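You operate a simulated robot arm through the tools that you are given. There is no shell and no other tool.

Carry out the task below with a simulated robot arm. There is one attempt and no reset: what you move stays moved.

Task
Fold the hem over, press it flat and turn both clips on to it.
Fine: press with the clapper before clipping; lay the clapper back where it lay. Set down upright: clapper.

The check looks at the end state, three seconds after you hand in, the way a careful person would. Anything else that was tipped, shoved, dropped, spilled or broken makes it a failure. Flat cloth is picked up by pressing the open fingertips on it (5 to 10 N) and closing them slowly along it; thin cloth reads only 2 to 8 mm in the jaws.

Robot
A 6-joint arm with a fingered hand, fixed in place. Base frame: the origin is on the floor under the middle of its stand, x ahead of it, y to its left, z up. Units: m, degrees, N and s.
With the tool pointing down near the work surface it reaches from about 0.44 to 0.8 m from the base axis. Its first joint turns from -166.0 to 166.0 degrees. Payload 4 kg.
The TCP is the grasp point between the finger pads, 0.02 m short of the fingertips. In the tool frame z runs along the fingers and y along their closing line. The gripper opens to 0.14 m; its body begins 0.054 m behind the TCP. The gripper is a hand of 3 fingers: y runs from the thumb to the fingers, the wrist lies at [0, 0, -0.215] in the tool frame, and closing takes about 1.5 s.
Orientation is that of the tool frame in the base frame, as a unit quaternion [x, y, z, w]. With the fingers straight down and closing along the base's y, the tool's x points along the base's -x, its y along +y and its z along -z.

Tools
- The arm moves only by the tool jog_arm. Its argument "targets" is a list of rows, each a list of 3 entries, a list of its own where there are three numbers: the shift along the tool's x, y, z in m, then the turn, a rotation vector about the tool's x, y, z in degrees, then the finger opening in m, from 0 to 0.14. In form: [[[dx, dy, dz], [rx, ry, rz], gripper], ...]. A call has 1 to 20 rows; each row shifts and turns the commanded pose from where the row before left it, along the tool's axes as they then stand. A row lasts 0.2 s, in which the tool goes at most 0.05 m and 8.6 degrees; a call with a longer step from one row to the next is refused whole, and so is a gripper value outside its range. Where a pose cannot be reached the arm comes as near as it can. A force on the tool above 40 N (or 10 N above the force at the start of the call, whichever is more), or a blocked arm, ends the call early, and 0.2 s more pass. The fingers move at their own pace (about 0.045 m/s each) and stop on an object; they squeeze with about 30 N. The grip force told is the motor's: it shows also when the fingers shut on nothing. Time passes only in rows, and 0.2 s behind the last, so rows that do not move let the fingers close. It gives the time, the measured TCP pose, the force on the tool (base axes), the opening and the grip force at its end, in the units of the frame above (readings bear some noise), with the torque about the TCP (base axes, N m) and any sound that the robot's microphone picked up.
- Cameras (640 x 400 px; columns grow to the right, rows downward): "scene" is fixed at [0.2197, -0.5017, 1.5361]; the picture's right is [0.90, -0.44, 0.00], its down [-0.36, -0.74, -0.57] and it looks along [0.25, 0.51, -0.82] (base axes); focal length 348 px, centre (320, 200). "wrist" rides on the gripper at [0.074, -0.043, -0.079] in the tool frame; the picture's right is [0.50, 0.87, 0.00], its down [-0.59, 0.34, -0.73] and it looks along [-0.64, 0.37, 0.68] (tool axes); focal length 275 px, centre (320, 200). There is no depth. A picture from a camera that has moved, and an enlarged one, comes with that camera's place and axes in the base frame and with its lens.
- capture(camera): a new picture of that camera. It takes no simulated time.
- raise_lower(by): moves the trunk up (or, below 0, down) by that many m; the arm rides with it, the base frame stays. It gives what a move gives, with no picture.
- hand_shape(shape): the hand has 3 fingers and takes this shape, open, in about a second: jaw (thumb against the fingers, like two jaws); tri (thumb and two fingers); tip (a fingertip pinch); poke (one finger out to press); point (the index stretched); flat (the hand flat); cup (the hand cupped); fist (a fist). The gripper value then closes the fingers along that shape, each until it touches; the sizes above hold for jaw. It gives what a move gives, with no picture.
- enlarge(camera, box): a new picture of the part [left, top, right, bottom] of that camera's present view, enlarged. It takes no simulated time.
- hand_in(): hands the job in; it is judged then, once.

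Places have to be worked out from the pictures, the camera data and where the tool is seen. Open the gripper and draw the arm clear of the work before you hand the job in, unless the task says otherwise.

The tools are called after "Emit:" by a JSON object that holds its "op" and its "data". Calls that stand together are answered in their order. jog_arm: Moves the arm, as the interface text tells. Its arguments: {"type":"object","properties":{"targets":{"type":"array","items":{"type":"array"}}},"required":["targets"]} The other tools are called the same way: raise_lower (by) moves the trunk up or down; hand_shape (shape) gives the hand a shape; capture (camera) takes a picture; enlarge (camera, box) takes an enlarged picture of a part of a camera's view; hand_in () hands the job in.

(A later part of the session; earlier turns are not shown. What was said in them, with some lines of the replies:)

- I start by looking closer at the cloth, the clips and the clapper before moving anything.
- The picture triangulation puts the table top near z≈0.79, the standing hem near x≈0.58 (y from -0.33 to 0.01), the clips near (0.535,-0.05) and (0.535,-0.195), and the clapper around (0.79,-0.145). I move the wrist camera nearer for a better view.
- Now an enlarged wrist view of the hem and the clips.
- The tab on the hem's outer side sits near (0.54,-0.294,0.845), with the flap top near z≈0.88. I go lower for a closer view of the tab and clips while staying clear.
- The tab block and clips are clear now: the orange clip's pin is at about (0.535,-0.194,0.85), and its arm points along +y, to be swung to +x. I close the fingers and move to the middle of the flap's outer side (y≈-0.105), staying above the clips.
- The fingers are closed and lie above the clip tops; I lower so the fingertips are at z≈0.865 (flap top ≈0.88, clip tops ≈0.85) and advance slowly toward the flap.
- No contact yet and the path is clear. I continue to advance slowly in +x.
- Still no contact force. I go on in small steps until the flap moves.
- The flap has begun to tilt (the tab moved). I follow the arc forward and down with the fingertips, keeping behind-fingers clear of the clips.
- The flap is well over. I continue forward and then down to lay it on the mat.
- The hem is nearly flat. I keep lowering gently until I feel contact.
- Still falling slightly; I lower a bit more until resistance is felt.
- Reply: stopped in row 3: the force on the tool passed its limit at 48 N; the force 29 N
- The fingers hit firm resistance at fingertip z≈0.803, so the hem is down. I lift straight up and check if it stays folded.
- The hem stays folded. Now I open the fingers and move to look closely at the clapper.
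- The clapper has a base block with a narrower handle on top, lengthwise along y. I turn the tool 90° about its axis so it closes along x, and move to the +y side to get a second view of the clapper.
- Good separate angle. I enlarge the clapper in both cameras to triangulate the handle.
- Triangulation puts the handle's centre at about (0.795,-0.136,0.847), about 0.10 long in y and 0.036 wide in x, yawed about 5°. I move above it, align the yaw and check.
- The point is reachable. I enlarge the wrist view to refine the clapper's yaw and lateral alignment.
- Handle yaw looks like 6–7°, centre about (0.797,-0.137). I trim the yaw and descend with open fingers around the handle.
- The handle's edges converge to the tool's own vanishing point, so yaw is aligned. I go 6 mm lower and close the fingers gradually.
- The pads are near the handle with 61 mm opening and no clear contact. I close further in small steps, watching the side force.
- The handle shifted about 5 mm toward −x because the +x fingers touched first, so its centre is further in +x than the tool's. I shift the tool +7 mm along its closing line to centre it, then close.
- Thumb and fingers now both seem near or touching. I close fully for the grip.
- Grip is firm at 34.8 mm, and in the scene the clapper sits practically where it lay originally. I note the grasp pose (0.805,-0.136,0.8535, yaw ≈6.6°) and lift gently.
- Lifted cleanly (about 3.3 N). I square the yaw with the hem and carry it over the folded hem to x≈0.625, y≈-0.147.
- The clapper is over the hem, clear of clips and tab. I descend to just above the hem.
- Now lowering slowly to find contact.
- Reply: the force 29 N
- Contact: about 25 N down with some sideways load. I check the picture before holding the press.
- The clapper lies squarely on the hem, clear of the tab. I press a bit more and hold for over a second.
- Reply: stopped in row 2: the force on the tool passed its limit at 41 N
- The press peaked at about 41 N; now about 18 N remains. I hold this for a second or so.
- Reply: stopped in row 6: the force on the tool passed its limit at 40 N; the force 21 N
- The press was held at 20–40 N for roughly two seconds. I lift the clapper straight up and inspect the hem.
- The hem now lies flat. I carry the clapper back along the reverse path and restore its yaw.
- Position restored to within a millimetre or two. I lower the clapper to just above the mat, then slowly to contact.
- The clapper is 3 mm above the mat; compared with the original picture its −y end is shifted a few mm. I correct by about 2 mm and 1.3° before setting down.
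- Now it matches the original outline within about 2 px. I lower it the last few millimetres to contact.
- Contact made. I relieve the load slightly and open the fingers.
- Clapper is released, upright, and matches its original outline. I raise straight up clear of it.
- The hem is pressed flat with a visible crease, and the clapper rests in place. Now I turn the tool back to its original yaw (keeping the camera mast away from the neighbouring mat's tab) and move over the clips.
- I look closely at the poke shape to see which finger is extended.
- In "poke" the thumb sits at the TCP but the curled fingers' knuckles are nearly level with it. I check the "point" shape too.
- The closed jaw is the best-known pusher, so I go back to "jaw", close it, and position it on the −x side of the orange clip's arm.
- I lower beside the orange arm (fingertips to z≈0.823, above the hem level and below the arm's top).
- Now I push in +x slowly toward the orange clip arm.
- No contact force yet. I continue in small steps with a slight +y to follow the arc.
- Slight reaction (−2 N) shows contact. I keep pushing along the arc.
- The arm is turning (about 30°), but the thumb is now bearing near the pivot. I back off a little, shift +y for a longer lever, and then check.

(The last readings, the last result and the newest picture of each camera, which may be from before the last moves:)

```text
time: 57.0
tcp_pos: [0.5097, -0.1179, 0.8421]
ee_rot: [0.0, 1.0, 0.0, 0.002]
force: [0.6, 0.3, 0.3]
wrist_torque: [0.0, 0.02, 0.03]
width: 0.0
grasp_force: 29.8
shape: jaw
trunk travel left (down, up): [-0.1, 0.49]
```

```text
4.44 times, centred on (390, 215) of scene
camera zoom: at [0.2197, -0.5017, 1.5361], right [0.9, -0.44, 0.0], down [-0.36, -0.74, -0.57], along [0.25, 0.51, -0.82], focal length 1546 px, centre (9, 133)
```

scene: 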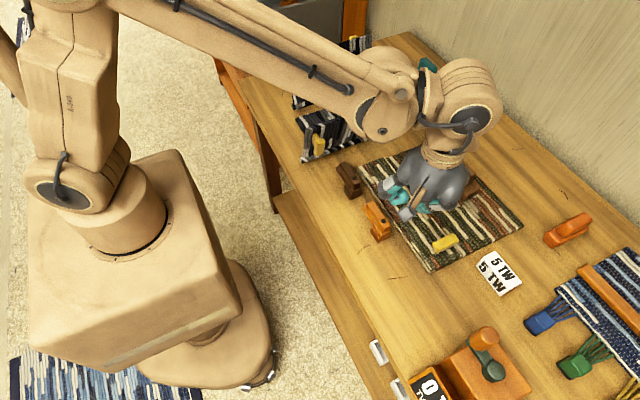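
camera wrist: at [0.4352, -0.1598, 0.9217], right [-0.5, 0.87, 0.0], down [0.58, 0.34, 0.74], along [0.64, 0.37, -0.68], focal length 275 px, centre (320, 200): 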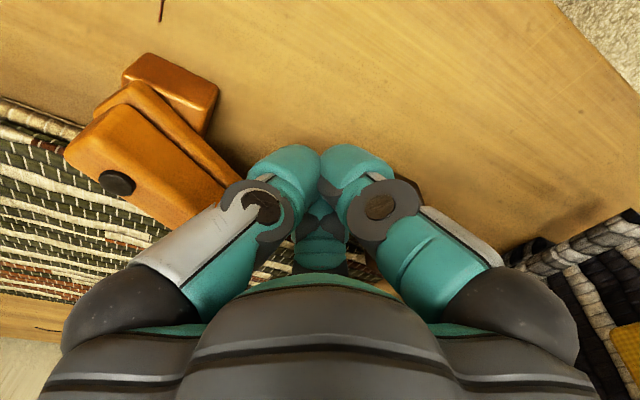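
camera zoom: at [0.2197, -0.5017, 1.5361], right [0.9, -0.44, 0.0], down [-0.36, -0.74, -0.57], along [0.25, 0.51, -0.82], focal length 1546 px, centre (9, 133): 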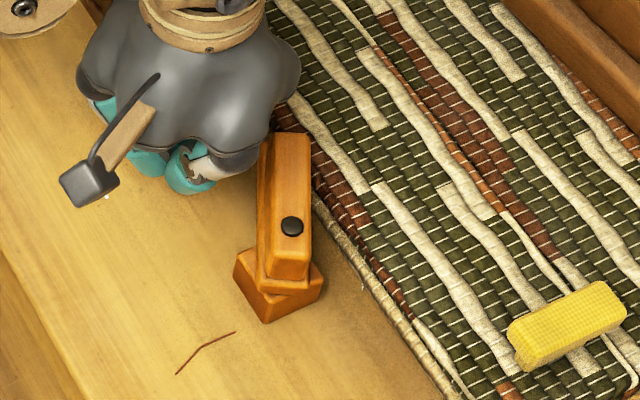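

The orange arm is at about 31° (pivot ≈(0.536,-0.192)). I push along its arc with the thumb side at a ~4 cm lever.

Emit:
{"op": "jog_arm", "data": {"targets": [[[-0.0095, 0, 0], [0, 0, 0], 0.0], [[-0.0095, 0.001, 0], [0, 0, 0], 0.0], [[-0.007, 0, 0], [0, 0, 0], 0.0], [[-0.007, 0, 0], [0, 0, 0], 0.0], [[-0.0065, -0.0015, 0], [0, 0, 0], 0.0], [[-0.006, -0.002, 0], [0, 0, 0], 0.0], [[0, 0, 0], [0, 0, 0], 0.0]]}}

Emit:
{"op": "capture", "data": {"camera": "wrist"}}

Emit:
{"op": "enlarge", "data": {"camera": "scene", "box": [340, 170, 440, 260]}}

```text
time: 58.6
tcp_pos: [0.5551, -0.1195, 0.842]
ee_rot: [0.0, 1.0, 0.0, 0.003]
force: [0.6, 0.0, 0.1]
wrist_torque: [-0.01, -0.02, 0.0]
width: 0.0
grasp_force: 29.9
shape: jaw
trunk travel left (down, up): [-0.1, 0.49]
```

```text
taken
camera wrist: at [0.4811, -0.1626, 0.9216], right [-0.5, 0.87, 0.0], down [0.58, 0.34, 0.74], along [0.64, 0.37, -0.68], focal length 275 px, centre (320, 200)
```

wrist: 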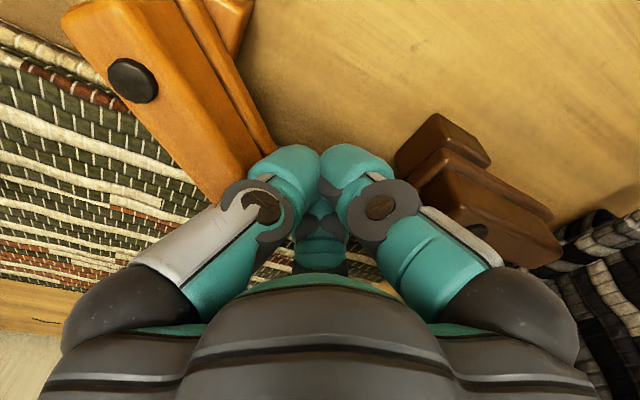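

```text
4.44 times, centred on (390, 215) of scene
camera zoom: at [0.2197, -0.5017, 1.5361], right [0.9, -0.44, 0.0], down [-0.36, -0.74, -0.57], along [0.25, 0.51, -0.82], focal length 1546 px, centre (9, 133)
```

zoom: 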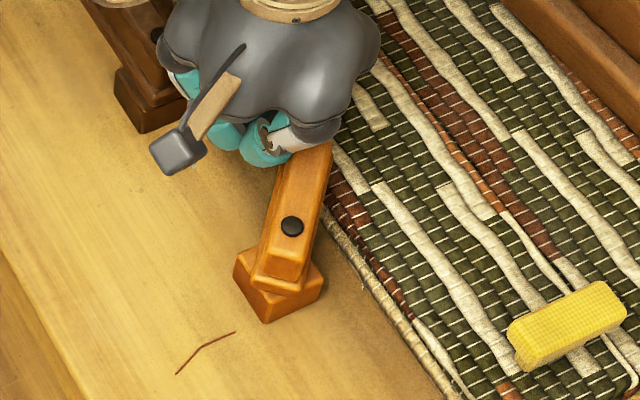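

The arm is at about 45°. I continue round the arc, now pushing more toward −y.

Emit:
{"op": "jog_arm", "data": {"targets": [[[-0.004, -0.004, 0], [0, 0, 0], 0.0], [[-0.004, -0.004, 0], [0, 0, 0], 0.0], [[-0.005, -0.004, 0], [0, 0, 0], 0.0], [[-0.004, -0.005, 0], [0, 0, 0], 0.0], [[0, 0, 0], [0, 0, 0], 0.0]]}}

Emit:
{"op": "enlarge", "data": {"camera": "scene", "box": [340, 170, 440, 260]}}

```text
time: 59.8
tcp_pos: [0.5724, -0.1375, 0.8427]
ee_rot: [0.001, 1.0, 0.0, 0.002]
force: [-0.9, 0.7, 0.7]
wrist_torque: [-0.03, -0.03, 0.04]
width: 0.0002
grasp_force: 30.1
shape: jaw
trunk travel left (down, up): [-0.1, 0.49]
```

```text
4.44 times, centred on (390, 215) of scene
camera zoom: at [0.2197, -0.5017, 1.5361], right [0.9, -0.44, 0.0], down [-0.36, -0.74, -0.57], along [0.25, 0.51, -0.82], focal length 1546 px, centre (9, 133)
```

zoom: 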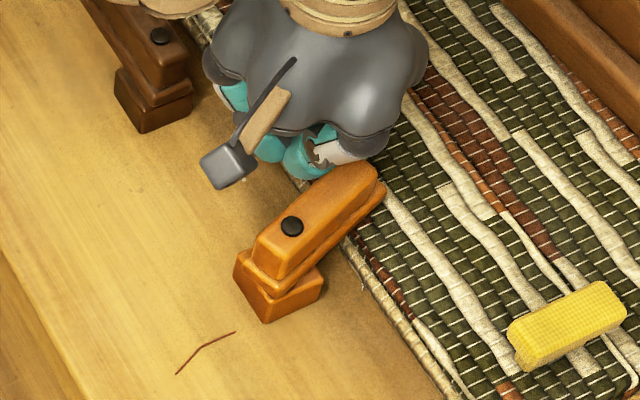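

The orange arm is at about 80° and over the hem. A few more millimetres toward −y should square it up.

Emit:
{"op": "jog_arm", "data": {"targets": [[[-0.001, -0.003, 0], [0, 0, 0], 0.0], [[0, -0.003, 0], [0, 0, 0], 0.0], [[0, 0, 0], [0, 0, 0], 0.0]]}}

Emit:
{"op": "enlarge", "data": {"camera": "scene", "box": [340, 170, 440, 260]}}

```text
time: 60.6
tcp_pos: [0.5733, -0.1427, 0.8434]
ee_rot: [0.0, 1.0, 0.0, 0.002]
force: [0.6, 0.6, 0.7]
wrist_torque: [-0.06, -0.02, 0.04]
width: 0.0
grasp_force: 30.2
shape: jaw
trunk travel left (down, up): [-0.1, 0.49]
```

```text
4.44 times, centred on (390, 215) of scene
camera zoom: at [0.2197, -0.5017, 1.5361], right [0.9, -0.44, 0.0], down [-0.36, -0.74, -0.57], along [0.25, 0.51, -0.82], focal length 1546 px, centre (9, 133)
```

zoom: 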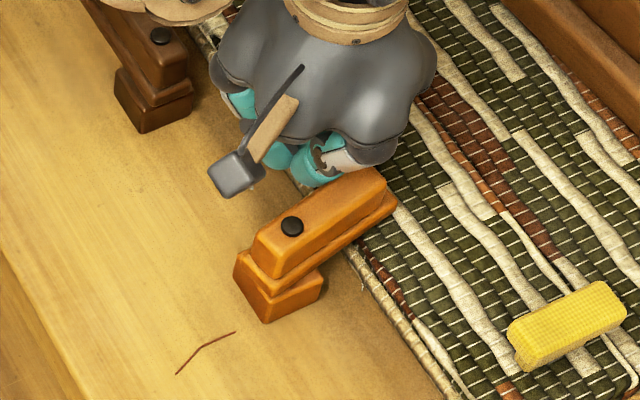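

By its edge slope the arm is at about 80°. I push another 8 mm or so.

Emit:
{"op": "jog_arm", "data": {"targets": [[[0, -0.004, 0], [0, 0, 0], 0.0], [[0, -0.004, 0], [0, 0, 0], 0.0], [[0, 0, 0], [0, 0, 0], 0.0]]}}

Emit:
{"op": "enlarge", "data": {"camera": "scene", "box": [340, 170, 440, 260]}}

```text
time: 61.4
tcp_pos: [0.5729, -0.1502, 0.8428]
ee_rot: [0.0, 1.0, 0.001, 0.002]
force: [0.9, 1.0, 1.0]
wrist_torque: [-0.01, -0.01, 0.03]
width: 0.0
grasp_force: 30.0
shape: jaw
trunk travel left (down, up): [-0.1, 0.49]
```

```text
4.44 times, centred on (390, 215) of scene
camera zoom: at [0.2197, -0.5017, 1.5361], right [0.9, -0.44, 0.0], down [-0.36, -0.74, -0.57], along [0.25, 0.51, -0.82], focal length 1546 px, centre (9, 133)
```

zoom: 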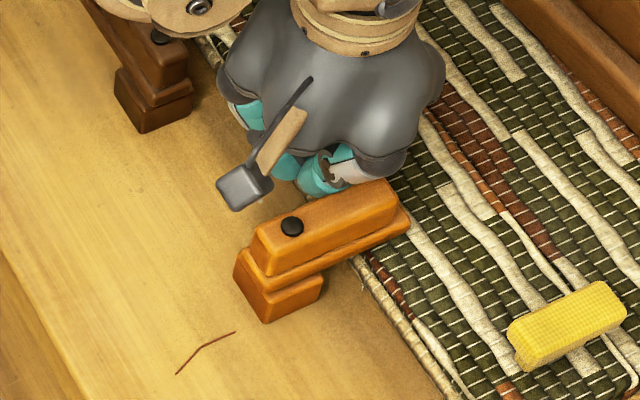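

The orange arm is now at ~90°, squarely on the hem. I back off in +y and raise.

Emit:
{"op": "jog_arm", "data": {"targets": [[[0, 0.008, 0], [0, 0, 0], 0.0], [[0, 0.006, -0.01], [0, 0, 0], 0.0], [[0, 0, -0.04], [0, 0, 0], 0.0], [[0, 0, -0.04], [0, 0, 0], 0.0], [[0, 0, -0.04], [0, 0, 0], 0.0], [[0, 0, -0.03], [0, 0, 0], 0.0], [[0, 0, 0], [0, 0, 0], 0.0]]}}

Emit:
{"op": "enlarge", "data": {"camera": "scene", "box": [280, 100, 480, 260]}}

Emit:
{"op": "capture", "data": {"camera": "wrist"}}

```text
time: 63.0
tcp_pos: [0.573, -0.1369, 1.0031]
ee_rot: [0.0, 1.0, -0.001, 0.001]
force: [-0.7, 0.1, 0.5]
wrist_torque: [0.01, 0.0, -0.03]
width: 0.0
grasp_force: 29.5
shape: jaw
trunk travel left (down, up): [-0.1, 0.49]
```

```text
2.50 times, centred on (380, 180) of scene
camera zoom: at [0.2197, -0.5017, 1.5361], right [0.9, -0.44, 0.0], down [-0.36, -0.74, -0.57], along [0.25, 0.51, -0.82], focal length 870 px, centre (170, 250)
```

zoom: 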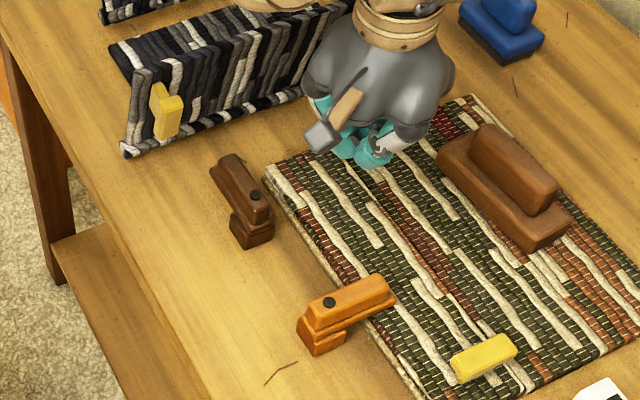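

```text
taken
camera wrist: at [0.4996, -0.1799, 1.0821], right [-0.5, 0.87, 0.0], down [0.58, 0.34, 0.74], along [0.64, 0.37, -0.68], focal length 275 px, centre (320, 200)
```

wrist: 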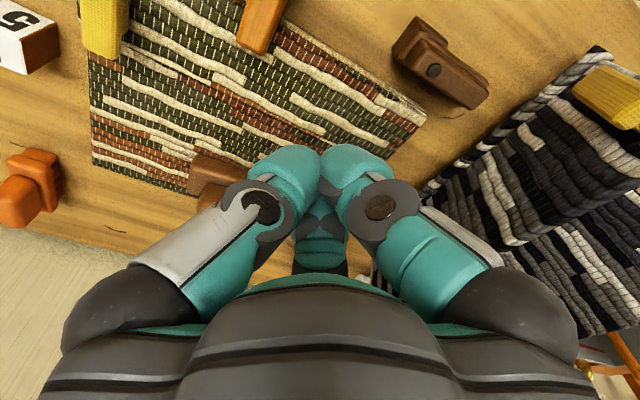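

The orange clip is done. For the brown one the neighbouring mat's tab (≈(0.49,0.06,0.89)) limits space, so I lean the hand 12° toward −y and yaw it 30° so one finger points at the arm, then move to its −x side, still high.

Emit:
{"op": "jog_arm", "data": {"targets": [[[0, 0, 0], [-6, 0, 0], 0.0], [[0, 0, 0], [-6, 0, 0], 0.0], [[0, 0, 0], [0, 0, 7.5], 0.0], [[0, 0, 0], [0, 0, 7.5], 0.0], [[0, 0, 0], [0, 0, 7.5], 0.0], [[0, 0, 0], [0, 0, 7.5], 0.0], [[0.0308, 0.0061, 0.0152], [0, 0, 0], 0.0], [[0.0308, 0.0061, 0.0152], [0, 0, 0], 0.0], [[0.0308, 0.0061, 0.0152], [0, 0, 0], 0.0], [[0.0308, 0.0061, 0.0152], [0, 0, 0], 0.0], [[0.0307, 0.0062, 0.0153], [0, 0, 0], 0.0], [[0, 0, 0], [0, 0, 0], 0.0]]}}

Emit:
{"op": "capture", "data": {"camera": "wrist"}}

Emit:
{"op": "enlarge", "data": {"camera": "scene", "box": [280, 100, 480, 260]}}

```text
time: 65.6
tcp_pos: [0.4541, -0.0181, 0.9494]
ee_rot: [0.257, 0.961, 0.101, -0.025]
force: [0.4, 0.1, -0.7]
wrist_torque: [0.02, -0.02, 0.01]
width: 0.0
grasp_force: 30.2
shape: jaw
trunk travel left (down, up): [-0.1, 0.49]
```

```text
taken
camera wrist: at [0.3688, -0.0356, 1.0266], right [0.0, 0.98, 0.21], down [0.68, -0.15, 0.72], along [0.74, 0.14, -0.66], focal length 275 px, centre (320, 200)
```

wrist: 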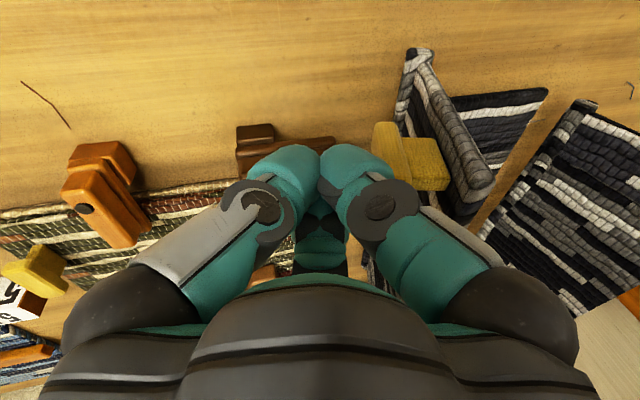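

```text
2.50 times, centred on (380, 180) of scene
camera zoom: at [0.2197, -0.5017, 1.5361], right [0.9, -0.44, 0.0], down [-0.36, -0.74, -0.57], along [0.25, 0.51, -0.82], focal length 870 px, centre (170, 250)
```

zoom: 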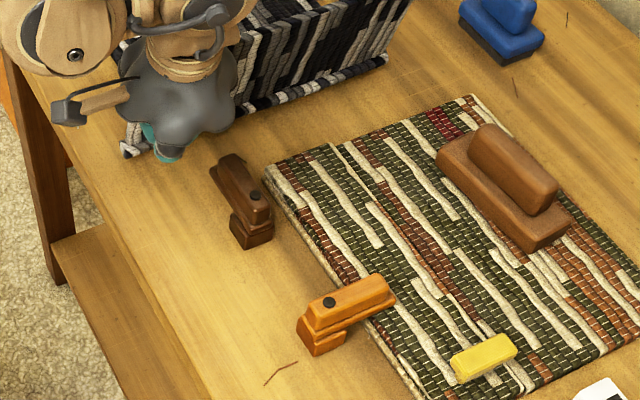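

The tab's near face is around y≈0.045, so I keep the path at y≤-0.02 for margin. I descend on the −x side of the brown arm.

Emit:
{"op": "jog_arm", "data": {"targets": [[[-0.0058, -0.0088, 0.0333], [0, 0, 0], 0.0], [[-0.0058, -0.0088, 0.0333], [0, 0, 0], 0.0], [[-0.0059, -0.0087, 0.0334], [0, 0, 0], 0.0], [[0, 0, 0], [0, 0, 0], 0.0]]}}

Emit:
{"op": "capture", "data": {"camera": "wrist"}}

Emit:
{"op": "enlarge", "data": {"camera": "scene", "box": [300, 100, 420, 210]}}

```text
time: 66.6
tcp_pos: [0.4581, -0.0279, 0.8441]
ee_rot: [0.257, 0.961, 0.101, -0.026]
force: [0.1, 0.2, 0.3]
wrist_torque: [-0.02, -0.02, 0.02]
width: 0.0
grasp_force: 29.7
shape: jaw
trunk travel left (down, up): [-0.1, 0.49]
```

```text
taken
camera wrist: at [0.3714, -0.0459, 0.9221], right [0.0, 0.98, 0.21], down [0.68, -0.15, 0.72], along [0.74, 0.14, -0.66], focal length 275 px, centre (320, 200)
```

wrist: 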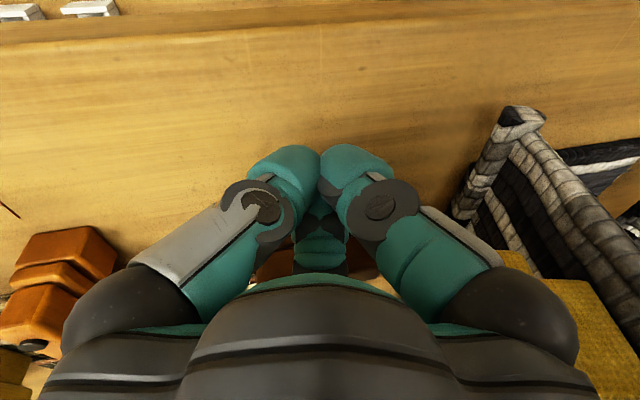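

```text
3.64 times, centred on (360, 155) of scene
camera zoom: at [0.2197, -0.5017, 1.5361], right [0.9, -0.44, 0.0], down [-0.36, -0.74, -0.57], along [0.25, 0.51, -0.82], focal length 1265 px, centre (174, 364)
```

zoom: 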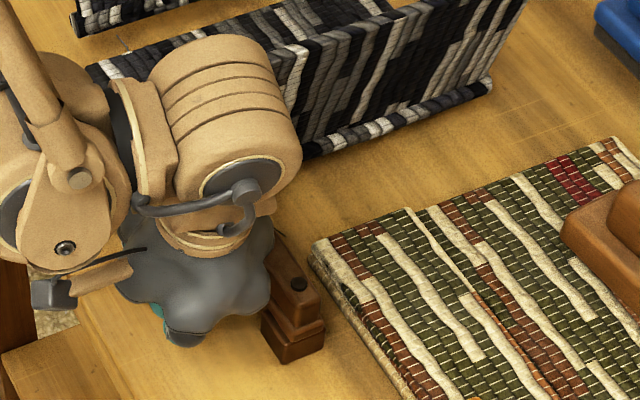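

Clear so far. I advance in +x toward the brown arm.

Emit:
{"op": "jog_arm", "data": {"targets": [[[-0.0069, 0.004, 0], [0, 0, 0], 0.0], [[-0.0069, 0.004, 0], [0, 0, 0], 0.0], [[-0.0069, 0.004, 0], [0, 0, 0], 0.0], [[-0.0069, 0.004, 0], [0, 0, 0], 0.0], [[0, 0, 0], [0, 0, 0], 0.0]]}}

Emit:
{"op": "capture", "data": {"camera": "wrist"}}

Emit:
{"op": "enlarge", "data": {"camera": "scene", "box": [300, 100, 420, 210]}}

```text
time: 67.8
tcp_pos: [0.4888, -0.0293, 0.8452]
ee_rot: [0.258, 0.961, 0.1, -0.025]
force: [0.6, 0.0, -0.4]
wrist_torque: [0.01, -0.03, 0.0]
width: 0.0
grasp_force: 29.9
shape: jaw
trunk travel left (down, up): [-0.1, 0.49]
```

```text
taken
camera wrist: at [0.4037, -0.046, 0.9226], right [0.0, 0.98, 0.21], down [0.68, -0.15, 0.72], along [0.74, 0.14, -0.66], focal length 275 px, centre (320, 200)
```

wrist: 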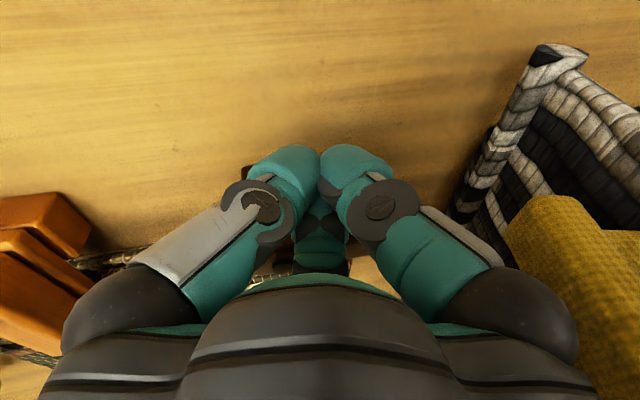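

```text
3.64 times, centred on (360, 155) of scene
camera zoom: at [0.2197, -0.5017, 1.5361], right [0.9, -0.44, 0.0], down [-0.36, -0.74, -0.57], along [0.25, 0.51, -0.82], focal length 1265 px, centre (174, 364)
```

zoom: 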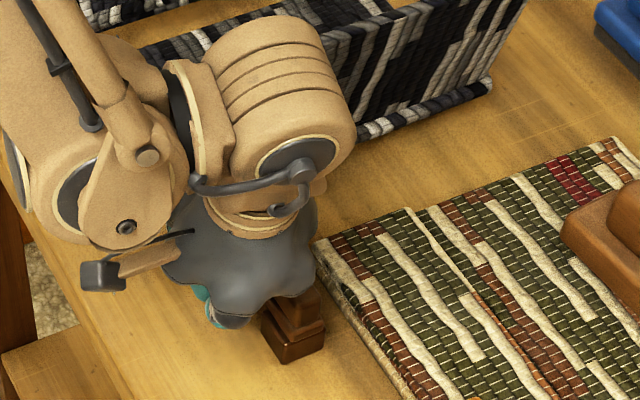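

Still about 2 cm clear of the tab. I continue pushing along the arc.

Emit:
{"op": "jog_arm", "data": {"targets": [[[-0.0061, 0.0035, 0], [0, 0, 0], 0.0], [[-0.0039, 0.0073, 0.0009], [0, 0, 0], 0.0], [[-0.0039, 0.0073, 0.0009], [0, 0, 0], 0.0], [[0, 0, 0], [0, 0, 0], 0.0]]}}

Emit:
{"op": "capture", "data": {"camera": "wrist"}}

Emit:
{"op": "enlarge", "data": {"camera": "scene", "box": [300, 100, 420, 210]}}

```text
time: 68.8
tcp_pos: [0.5106, -0.0209, 0.8448]
ee_rot: [0.257, 0.961, 0.102, -0.025]
force: [-0.5, 0.1, 0.7]
wrist_torque: [-0.01, -0.01, 0.0]
width: 0.0
grasp_force: 29.7
shape: jaw
trunk travel left (down, up): [-0.1, 0.49]
```

```text
taken
camera wrist: at [0.425, -0.0374, 0.9226], right [0.0, 0.98, 0.21], down [0.68, -0.15, 0.72], along [0.74, 0.14, -0.66], focal length 275 px, centre (320, 200)
```

wrist: 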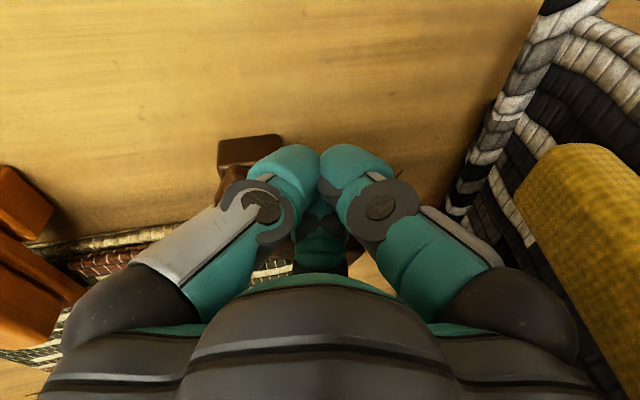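

```text
3.64 times, centred on (360, 155) of scene
camera zoom: at [0.2197, -0.5017, 1.5361], right [0.9, -0.44, 0.0], down [-0.36, -0.74, -0.57], along [0.25, 0.51, -0.82], focal length 1265 px, centre (174, 364)
```

zoom: 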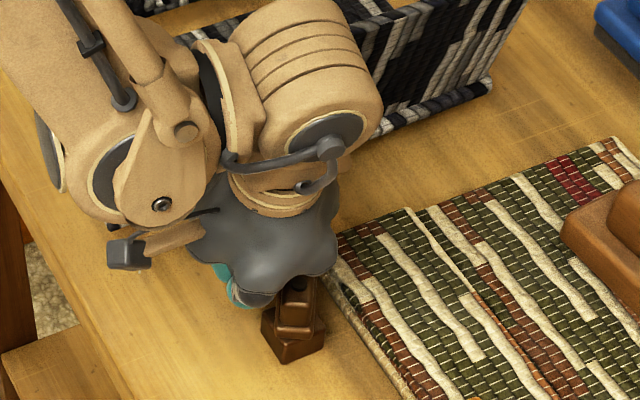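

The brown arm is turning. I continue +x.

Emit:
{"op": "jog_arm", "data": {"targets": [[[-0.0061, 0.0035, 0], [0, 0, 0], 0.0], [[-0.0061, 0.0035, 0], [0, 0, 0], 0.0], [[0, 0, 0], [0, 0, 0], 0.0]]}}

Emit:
{"op": "enlarge", "data": {"camera": "scene", "box": [300, 100, 420, 210]}}

Emit:
{"op": "capture", "data": {"camera": "wrist"}}

```text
time: 69.6
tcp_pos: [0.5245, -0.0199, 0.8462]
ee_rot: [0.258, 0.961, 0.101, -0.025]
force: [-4.7, 4.3, 2.2]
wrist_torque: [-0.07, 0.01, -0.1]
width: 0.0
grasp_force: 30.7
shape: jaw
trunk travel left (down, up): [-0.1, 0.49]
```

```text
3.64 times, centred on (360, 155) of scene
camera zoom: at [0.2197, -0.5017, 1.5361], right [0.9, -0.44, 0.0], down [-0.36, -0.74, -0.57], along [0.25, 0.51, -0.82], focal length 1265 px, centre (174, 364)
```

zoom: 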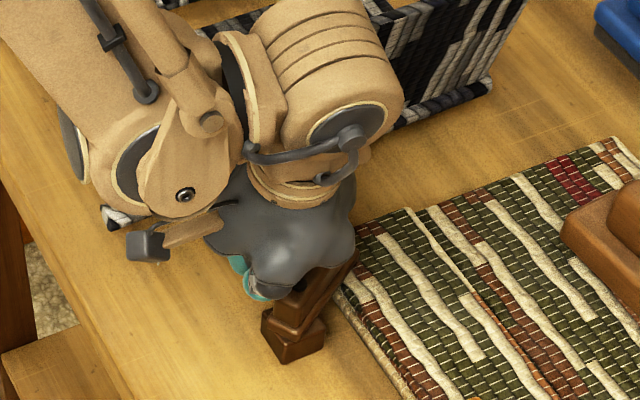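

```text
taken
camera wrist: at [0.4383, -0.0369, 0.9229], right [0.0, 0.98, 0.21], down [0.68, -0.15, 0.72], along [0.74, 0.14, -0.66], focal length 275 px, centre (320, 200)
```

wrist: 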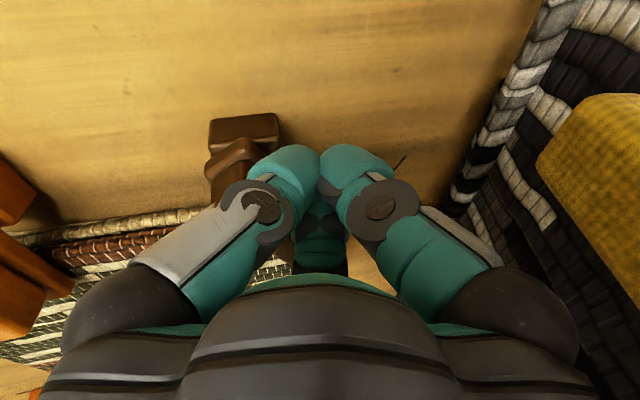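

The arm is around 45–50° with light load. I slide along it for a longer lever while pushing on.

Emit:
{"op": "jog_arm", "data": {"targets": [[[0.0025, 0.001, 0.0005], [0, 0, 0], 0.0], [[-0.0036, 0.0073, 0.001], [0, 0, 0], 0.0], [[-0.0036, 0.0073, 0.001], [0, 0, 0], 0.0], [[-0.0045, 0.006, 0.001], [0, 0, 0], 0.0], [[0, 0, 0], [0, 0, 0], 0.0]]}}

Emit:
{"op": "enlarge", "data": {"camera": "scene", "box": [300, 100, 420, 210]}}

Emit:
{"op": "capture", "data": {"camera": "wrist"}}

```text
time: 70.8
tcp_pos: [0.5431, -0.0062, 0.8446]
ee_rot: [0.257, 0.961, 0.1, -0.024]
force: [0.2, 0.0, -0.2]
wrist_torque: [0.02, -0.02, 0.03]
width: 0.0002
grasp_force: 30.0
shape: jaw
trunk travel left (down, up): [-0.1, 0.49]
```

```text
3.64 times, centred on (360, 155) of scene
camera zoom: at [0.2197, -0.5017, 1.5361], right [0.9, -0.44, 0.0], down [-0.36, -0.74, -0.57], along [0.25, 0.51, -0.82], focal length 1265 px, centre (174, 364)
```

zoom: 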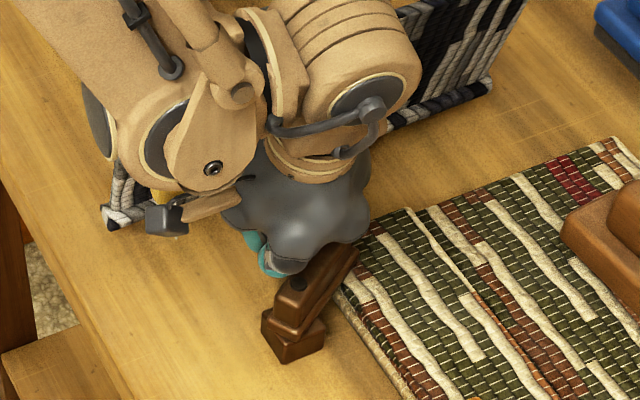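

```text
taken
camera wrist: at [0.4581, -0.0226, 0.9224], right [0.0, 0.98, 0.21], down [0.68, -0.15, 0.72], along [0.74, 0.14, -0.66], focal length 275 px, centre (320, 200)
```

wrist: 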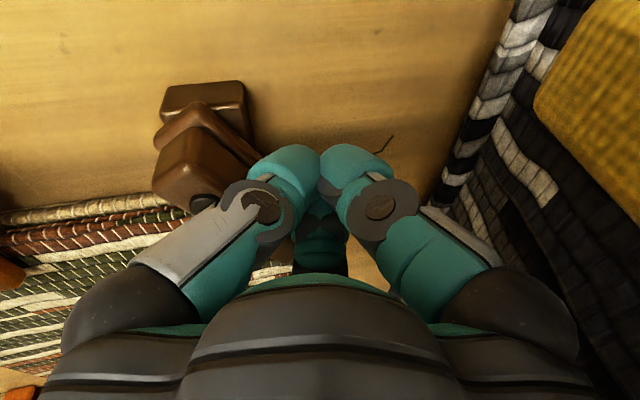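

The brown arm is at about 60°. I slide further +x along it, then push toward −y.

Emit:
{"op": "jog_arm", "data": {"targets": [[[-0.0079, 0.0042, 0], [0, 0, 0], 0.0], [[-0.0079, 0.0042, 0], [0, 0, 0], 0.0], [[-0.0079, 0.0042, 0], [0, 0, 0], 0.0], [[0, 0, 0], [0, 0, 0], 0.0]]}}

Emit:
{"op": "enlarge", "data": {"camera": "scene", "box": [300, 100, 420, 210]}}

```text
time: 71.8
tcp_pos: [0.5701, -0.0079, 0.8446]
ee_rot: [0.258, 0.961, 0.101, -0.024]
force: [0.0, 1.0, 0.0]
wrist_torque: [0.03, 0.02, -0.02]
width: 0.0
grasp_force: 30.3
shape: jaw
trunk travel left (down, up): [-0.1, 0.49]
```

```text
3.64 times, centred on (360, 155) of scene
camera zoom: at [0.2197, -0.5017, 1.5361], right [0.9, -0.44, 0.0], down [-0.36, -0.74, -0.57], along [0.25, 0.51, -0.82], focal length 1265 px, centre (174, 364)
```

zoom: 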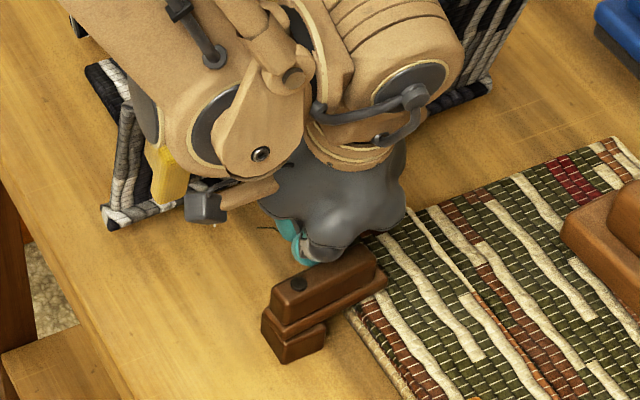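

The brown arm is at about 84°. I nudge it the last few degrees toward −y.

Emit:
{"op": "jog_arm", "data": {"targets": [[[-0.0028, -0.0029, -0.0008], [0, 0, 0], 0.0], [[0, 0, 0], [0, 0, 0], 0.0]]}}

Emit:
{"op": "enlarge", "data": {"camera": "scene", "box": [320, 130, 420, 220]}}

```text
time: 72.4
tcp_pos: [0.5708, -0.0101, 0.8443]
ee_rot: [0.257, 0.961, 0.101, -0.025]
force: [-0.5, 2.6, 0.9]
wrist_torque: [-0.01, 0.02, -0.02]
width: 0.0
grasp_force: 30.2
shape: jaw
trunk travel left (down, up): [-0.1, 0.49]
```

```text
4.44 times, centred on (370, 175) of scene
camera zoom: at [0.2197, -0.5017, 1.5361], right [0.9, -0.44, 0.0], down [-0.36, -0.74, -0.57], along [0.25, 0.51, -0.82], focal length 1546 px, centre (98, 311)
```

zoom: 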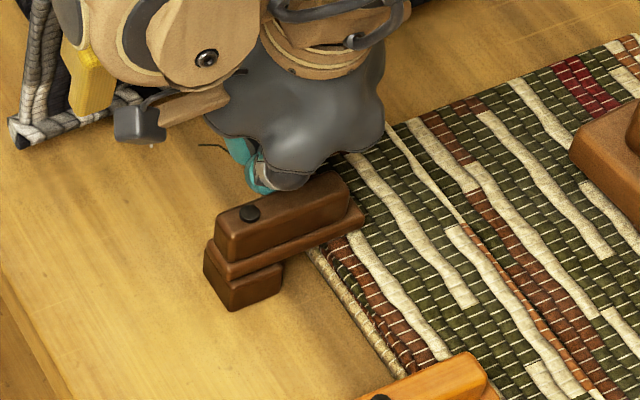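

Practically square now (~87°). One last 2 mm nudge, then I back off and raise.

Emit:
{"op": "jog_arm", "data": {"targets": [[[-0.0012, -0.0019, -0.0005], [0, 0, 0], 0.0], [[0, 0, 0], [0, 0, 0], 0.0]]}}

Emit:
{"op": "enlarge", "data": {"camera": "scene", "box": [320, 130, 420, 220]}}

```text
time: 73.0
tcp_pos: [0.5717, -0.0112, 0.8446]
ee_rot: [0.258, 0.961, 0.102, -0.024]
force: [0.4, 18.9, 4.9]
wrist_torque: [-0.16, 0.06, -0.15]
width: 0.0
grasp_force: 29.8
shape: jaw
trunk travel left (down, up): [-0.1, 0.49]
```

```text
4.44 times, centred on (370, 175) of scene
camera zoom: at [0.2197, -0.5017, 1.5361], right [0.9, -0.44, 0.0], down [-0.36, -0.74, -0.57], along [0.25, 0.51, -0.82], focal length 1546 px, centre (98, 311)
```

zoom: 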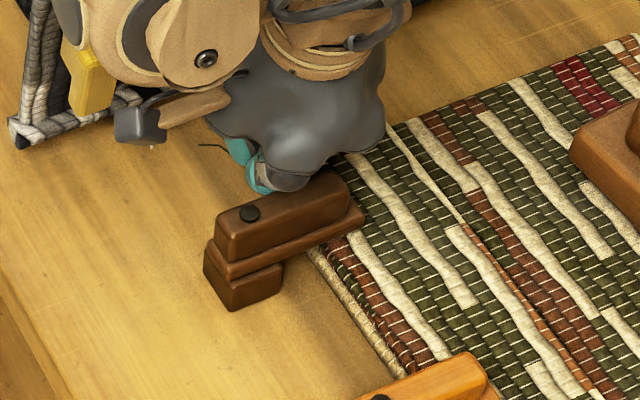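

The force jumped to 19 N: the arm reached its stop. I back off slightly and raise the hand clear.

Emit:
{"op": "jog_arm", "data": {"targets": [[[0.003, 0.0051, 0.0012], [0, 0, 0], 0.0], [[0.0025, 0.0044, -0.005], [0, 0, 0], 0.0], [[0.0031, 0.0054, -0.0293], [0, 0, 0], 0.0], [[0.0042, 0.0072, -0.0391], [0, 0, 0], 0.0], [[0.0042, 0.0072, -0.0391], [0, 0, 0], 0.0], [[0.0042, 0.0072, -0.0391], [0, 0, 0], 0.0], [[0, 0, 0], [0, 0, 0], 0.0]]}}

Emit:
{"op": "enlarge", "data": {"camera": "scene", "box": [300, 120, 460, 280]}}

Emit:
{"op": "capture", "data": {"camera": "scene"}}

```text
time: 74.6
tcp_pos: [0.5692, -0.0042, 1.0002]
ee_rot: [0.257, 0.961, 0.102, -0.024]
force: [-0.2, 0.2, -1.3]
wrist_torque: [-0.03, -0.01, -0.02]
width: 0.0002
grasp_force: 29.7
shape: jaw
trunk travel left (down, up): [-0.1, 0.49]
```

```text
2.50 times, centred on (380, 200) of scene
camera zoom: at [0.2197, -0.5017, 1.5361], right [0.9, -0.44, 0.0], down [-0.36, -0.74, -0.57], along [0.25, 0.51, -0.82], focal length 870 px, centre (170, 200)
```

zoom: 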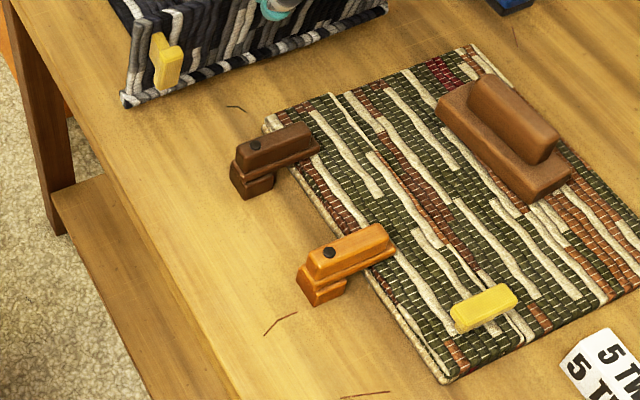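

```text
taken
```

scene: 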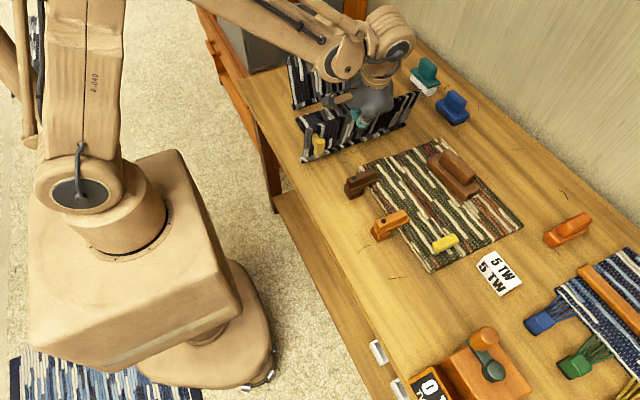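

Both clips now lie over the hem and the rest looks untouched. I raise, undo the tilt and yaw, and draw the arm back to the start area with the gripper opened.

Emit:
{"op": "jog_arm", "data": {"targets": [[[0.0042, 0.0072, -0.0391], [0, 0, 0], 0.0], [[0.0042, 0.0072, -0.0391], [0, 0, 0], 0.0], [[0.0042, 0.0072, -0.0391], [0, 0, 0], 0.0], [[0, 0, 0], [0, 0, -7.5], 0.0], [[0, 0, 0], [0, 0, -7.5], 0.0], [[0, 0, 0], [0, 0, -7.5], 0.0], [[0, 0, 0], [0, 0, -7.5], 0.0], [[0, 0, 0], [6, 0, 0], 0.0], [[0, 0, 0], [6, 0, 0], 0.0], [[0.0314, -0.0243, -0.007], [0, 0, 0], 0.0], [[0.0314, -0.0243, -0.007], [0, 0, 0], 0.0], [[0.0314, -0.0243, -0.007], [0, 0, 0], 0.0], [[0.0314, -0.0243, -0.007], [0, 0, 0], 0.14], [[0.0314, -0.0243, -0.007], [0, 0, 0], 0.14], [[0.0314, -0.0243, -0.007], [0, 0, 0], 0.14], [[0.0314, -0.0243, -0.007], [0, 0, 0], 0.14], [[0, 0, 0], [0, 0, 0], 0.14], [[0, 0, 0], [0, 0, 0], 0.14], [[0, 0, 0], [0, 0, 0], 0.14]]}}

Emit:
{"op": "capture", "data": {"camera": "wrist"}}

Emit:
{"op": "capture", "data": {"camera": "scene"}}

Emit:
{"op": "enlarge", "data": {"camera": "scene", "box": [320, 120, 540, 280]}}

Emit:
{"op": "enlarge", "data": {"camera": "wrist", "box": [140, 60, 460, 300]}}

```text
time: 78.6
tcp_pos: [0.3493, -0.1736, 1.1682]
ee_rot: [0.001, 1.0, 0.0, 0.003]
force: [0.5, 0.4, 1.3]
wrist_torque: [-0.02, -0.01, -0.01]
width: 0.1401
grasp_force: 0.0
shape: jaw
trunk travel left (down, up): [-0.1, 0.49]
```

```text
taken
camera wrist: at [0.2747, -0.2164, 1.2481], right [-0.5, 0.87, 0.0], down [0.58, 0.34, 0.74], along [0.64, 0.37, -0.68], focal length 275 px, centre (320, 200)
```

wrist: 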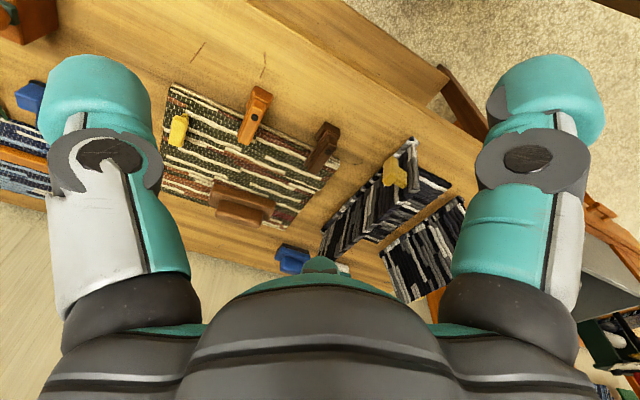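

```text
taken
```

scene: 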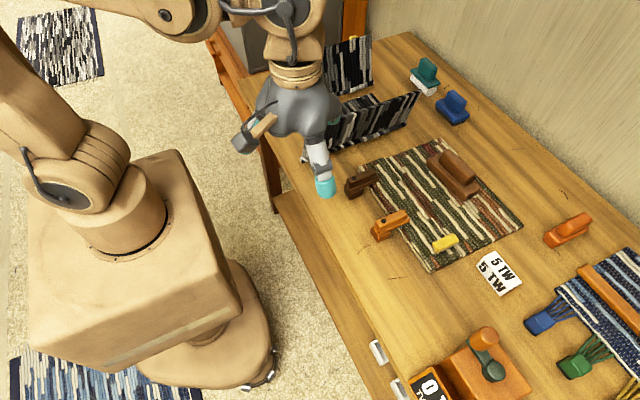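

```text
2.50 times, centred on (430, 200) of scene
camera zoom: at [0.2197, -0.5017, 1.5361], right [0.9, -0.44, 0.0], down [-0.36, -0.74, -0.57], along [0.25, 0.51, -0.82], focal length 870 px, centre (45, 200)
```

zoom: 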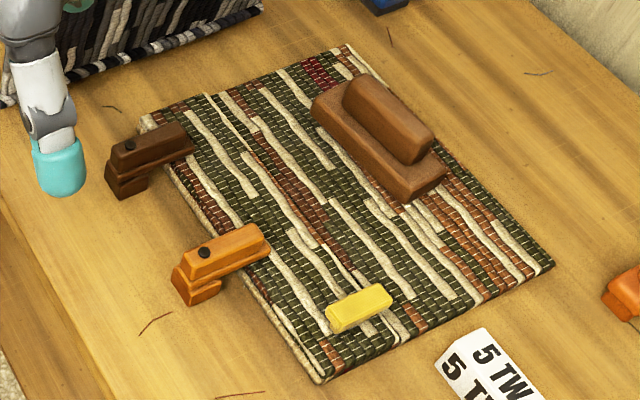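

```text
1.67 times, centred on (300, 180) of wrist
camera zoom: at [0.2747, -0.2164, 1.2481], right [-0.5, 0.87, 0.0], down [0.58, 0.34, 0.74], along [0.64, 0.37, -0.68], focal length 459 px, centre (353, 233)
```

zoom: 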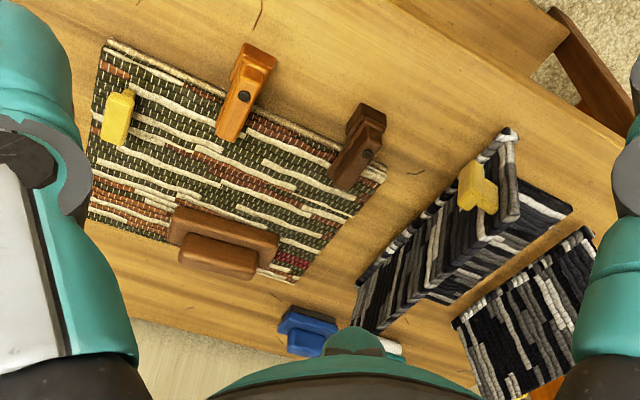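

Everything matches: the hem is folded flat, both clips lie squarely on it, the clapper is upright in its original outline, the gripper is open and the arm is clear. I hand in.

Emit:
{"op": "hand_in", "data": {}}

```text
The job is handed in.
```

I folded the hem over, pressed it flat with the clapper before clipping, and turned both clips onto it. The job is handed in; I haven't seen the verdict.

- **Hem:** It stayed folded after I let go. I then pressed it once with the clapper, mid-hem, for about two seconds at roughly 20–40 N, and it lay flat afterwards.
- **Clapper:** It is upright, and in the last pictures its outline matches where it first lay to within a couple of millimetres. The fingers nudged it about 5 mm while I was gripping it, so I corrected its position and angle before setting it down.
- **Clips:** Both arms turned about 90° and lie over the hem. The brown clip reached its stop. The orange one looks square, but I didn't push it until it stopped.
- **Other objects:** The last pictures show nothing else moved, including the neighbouring black-and-white mat and its tab. The gripper is open and the arm is drawn back.
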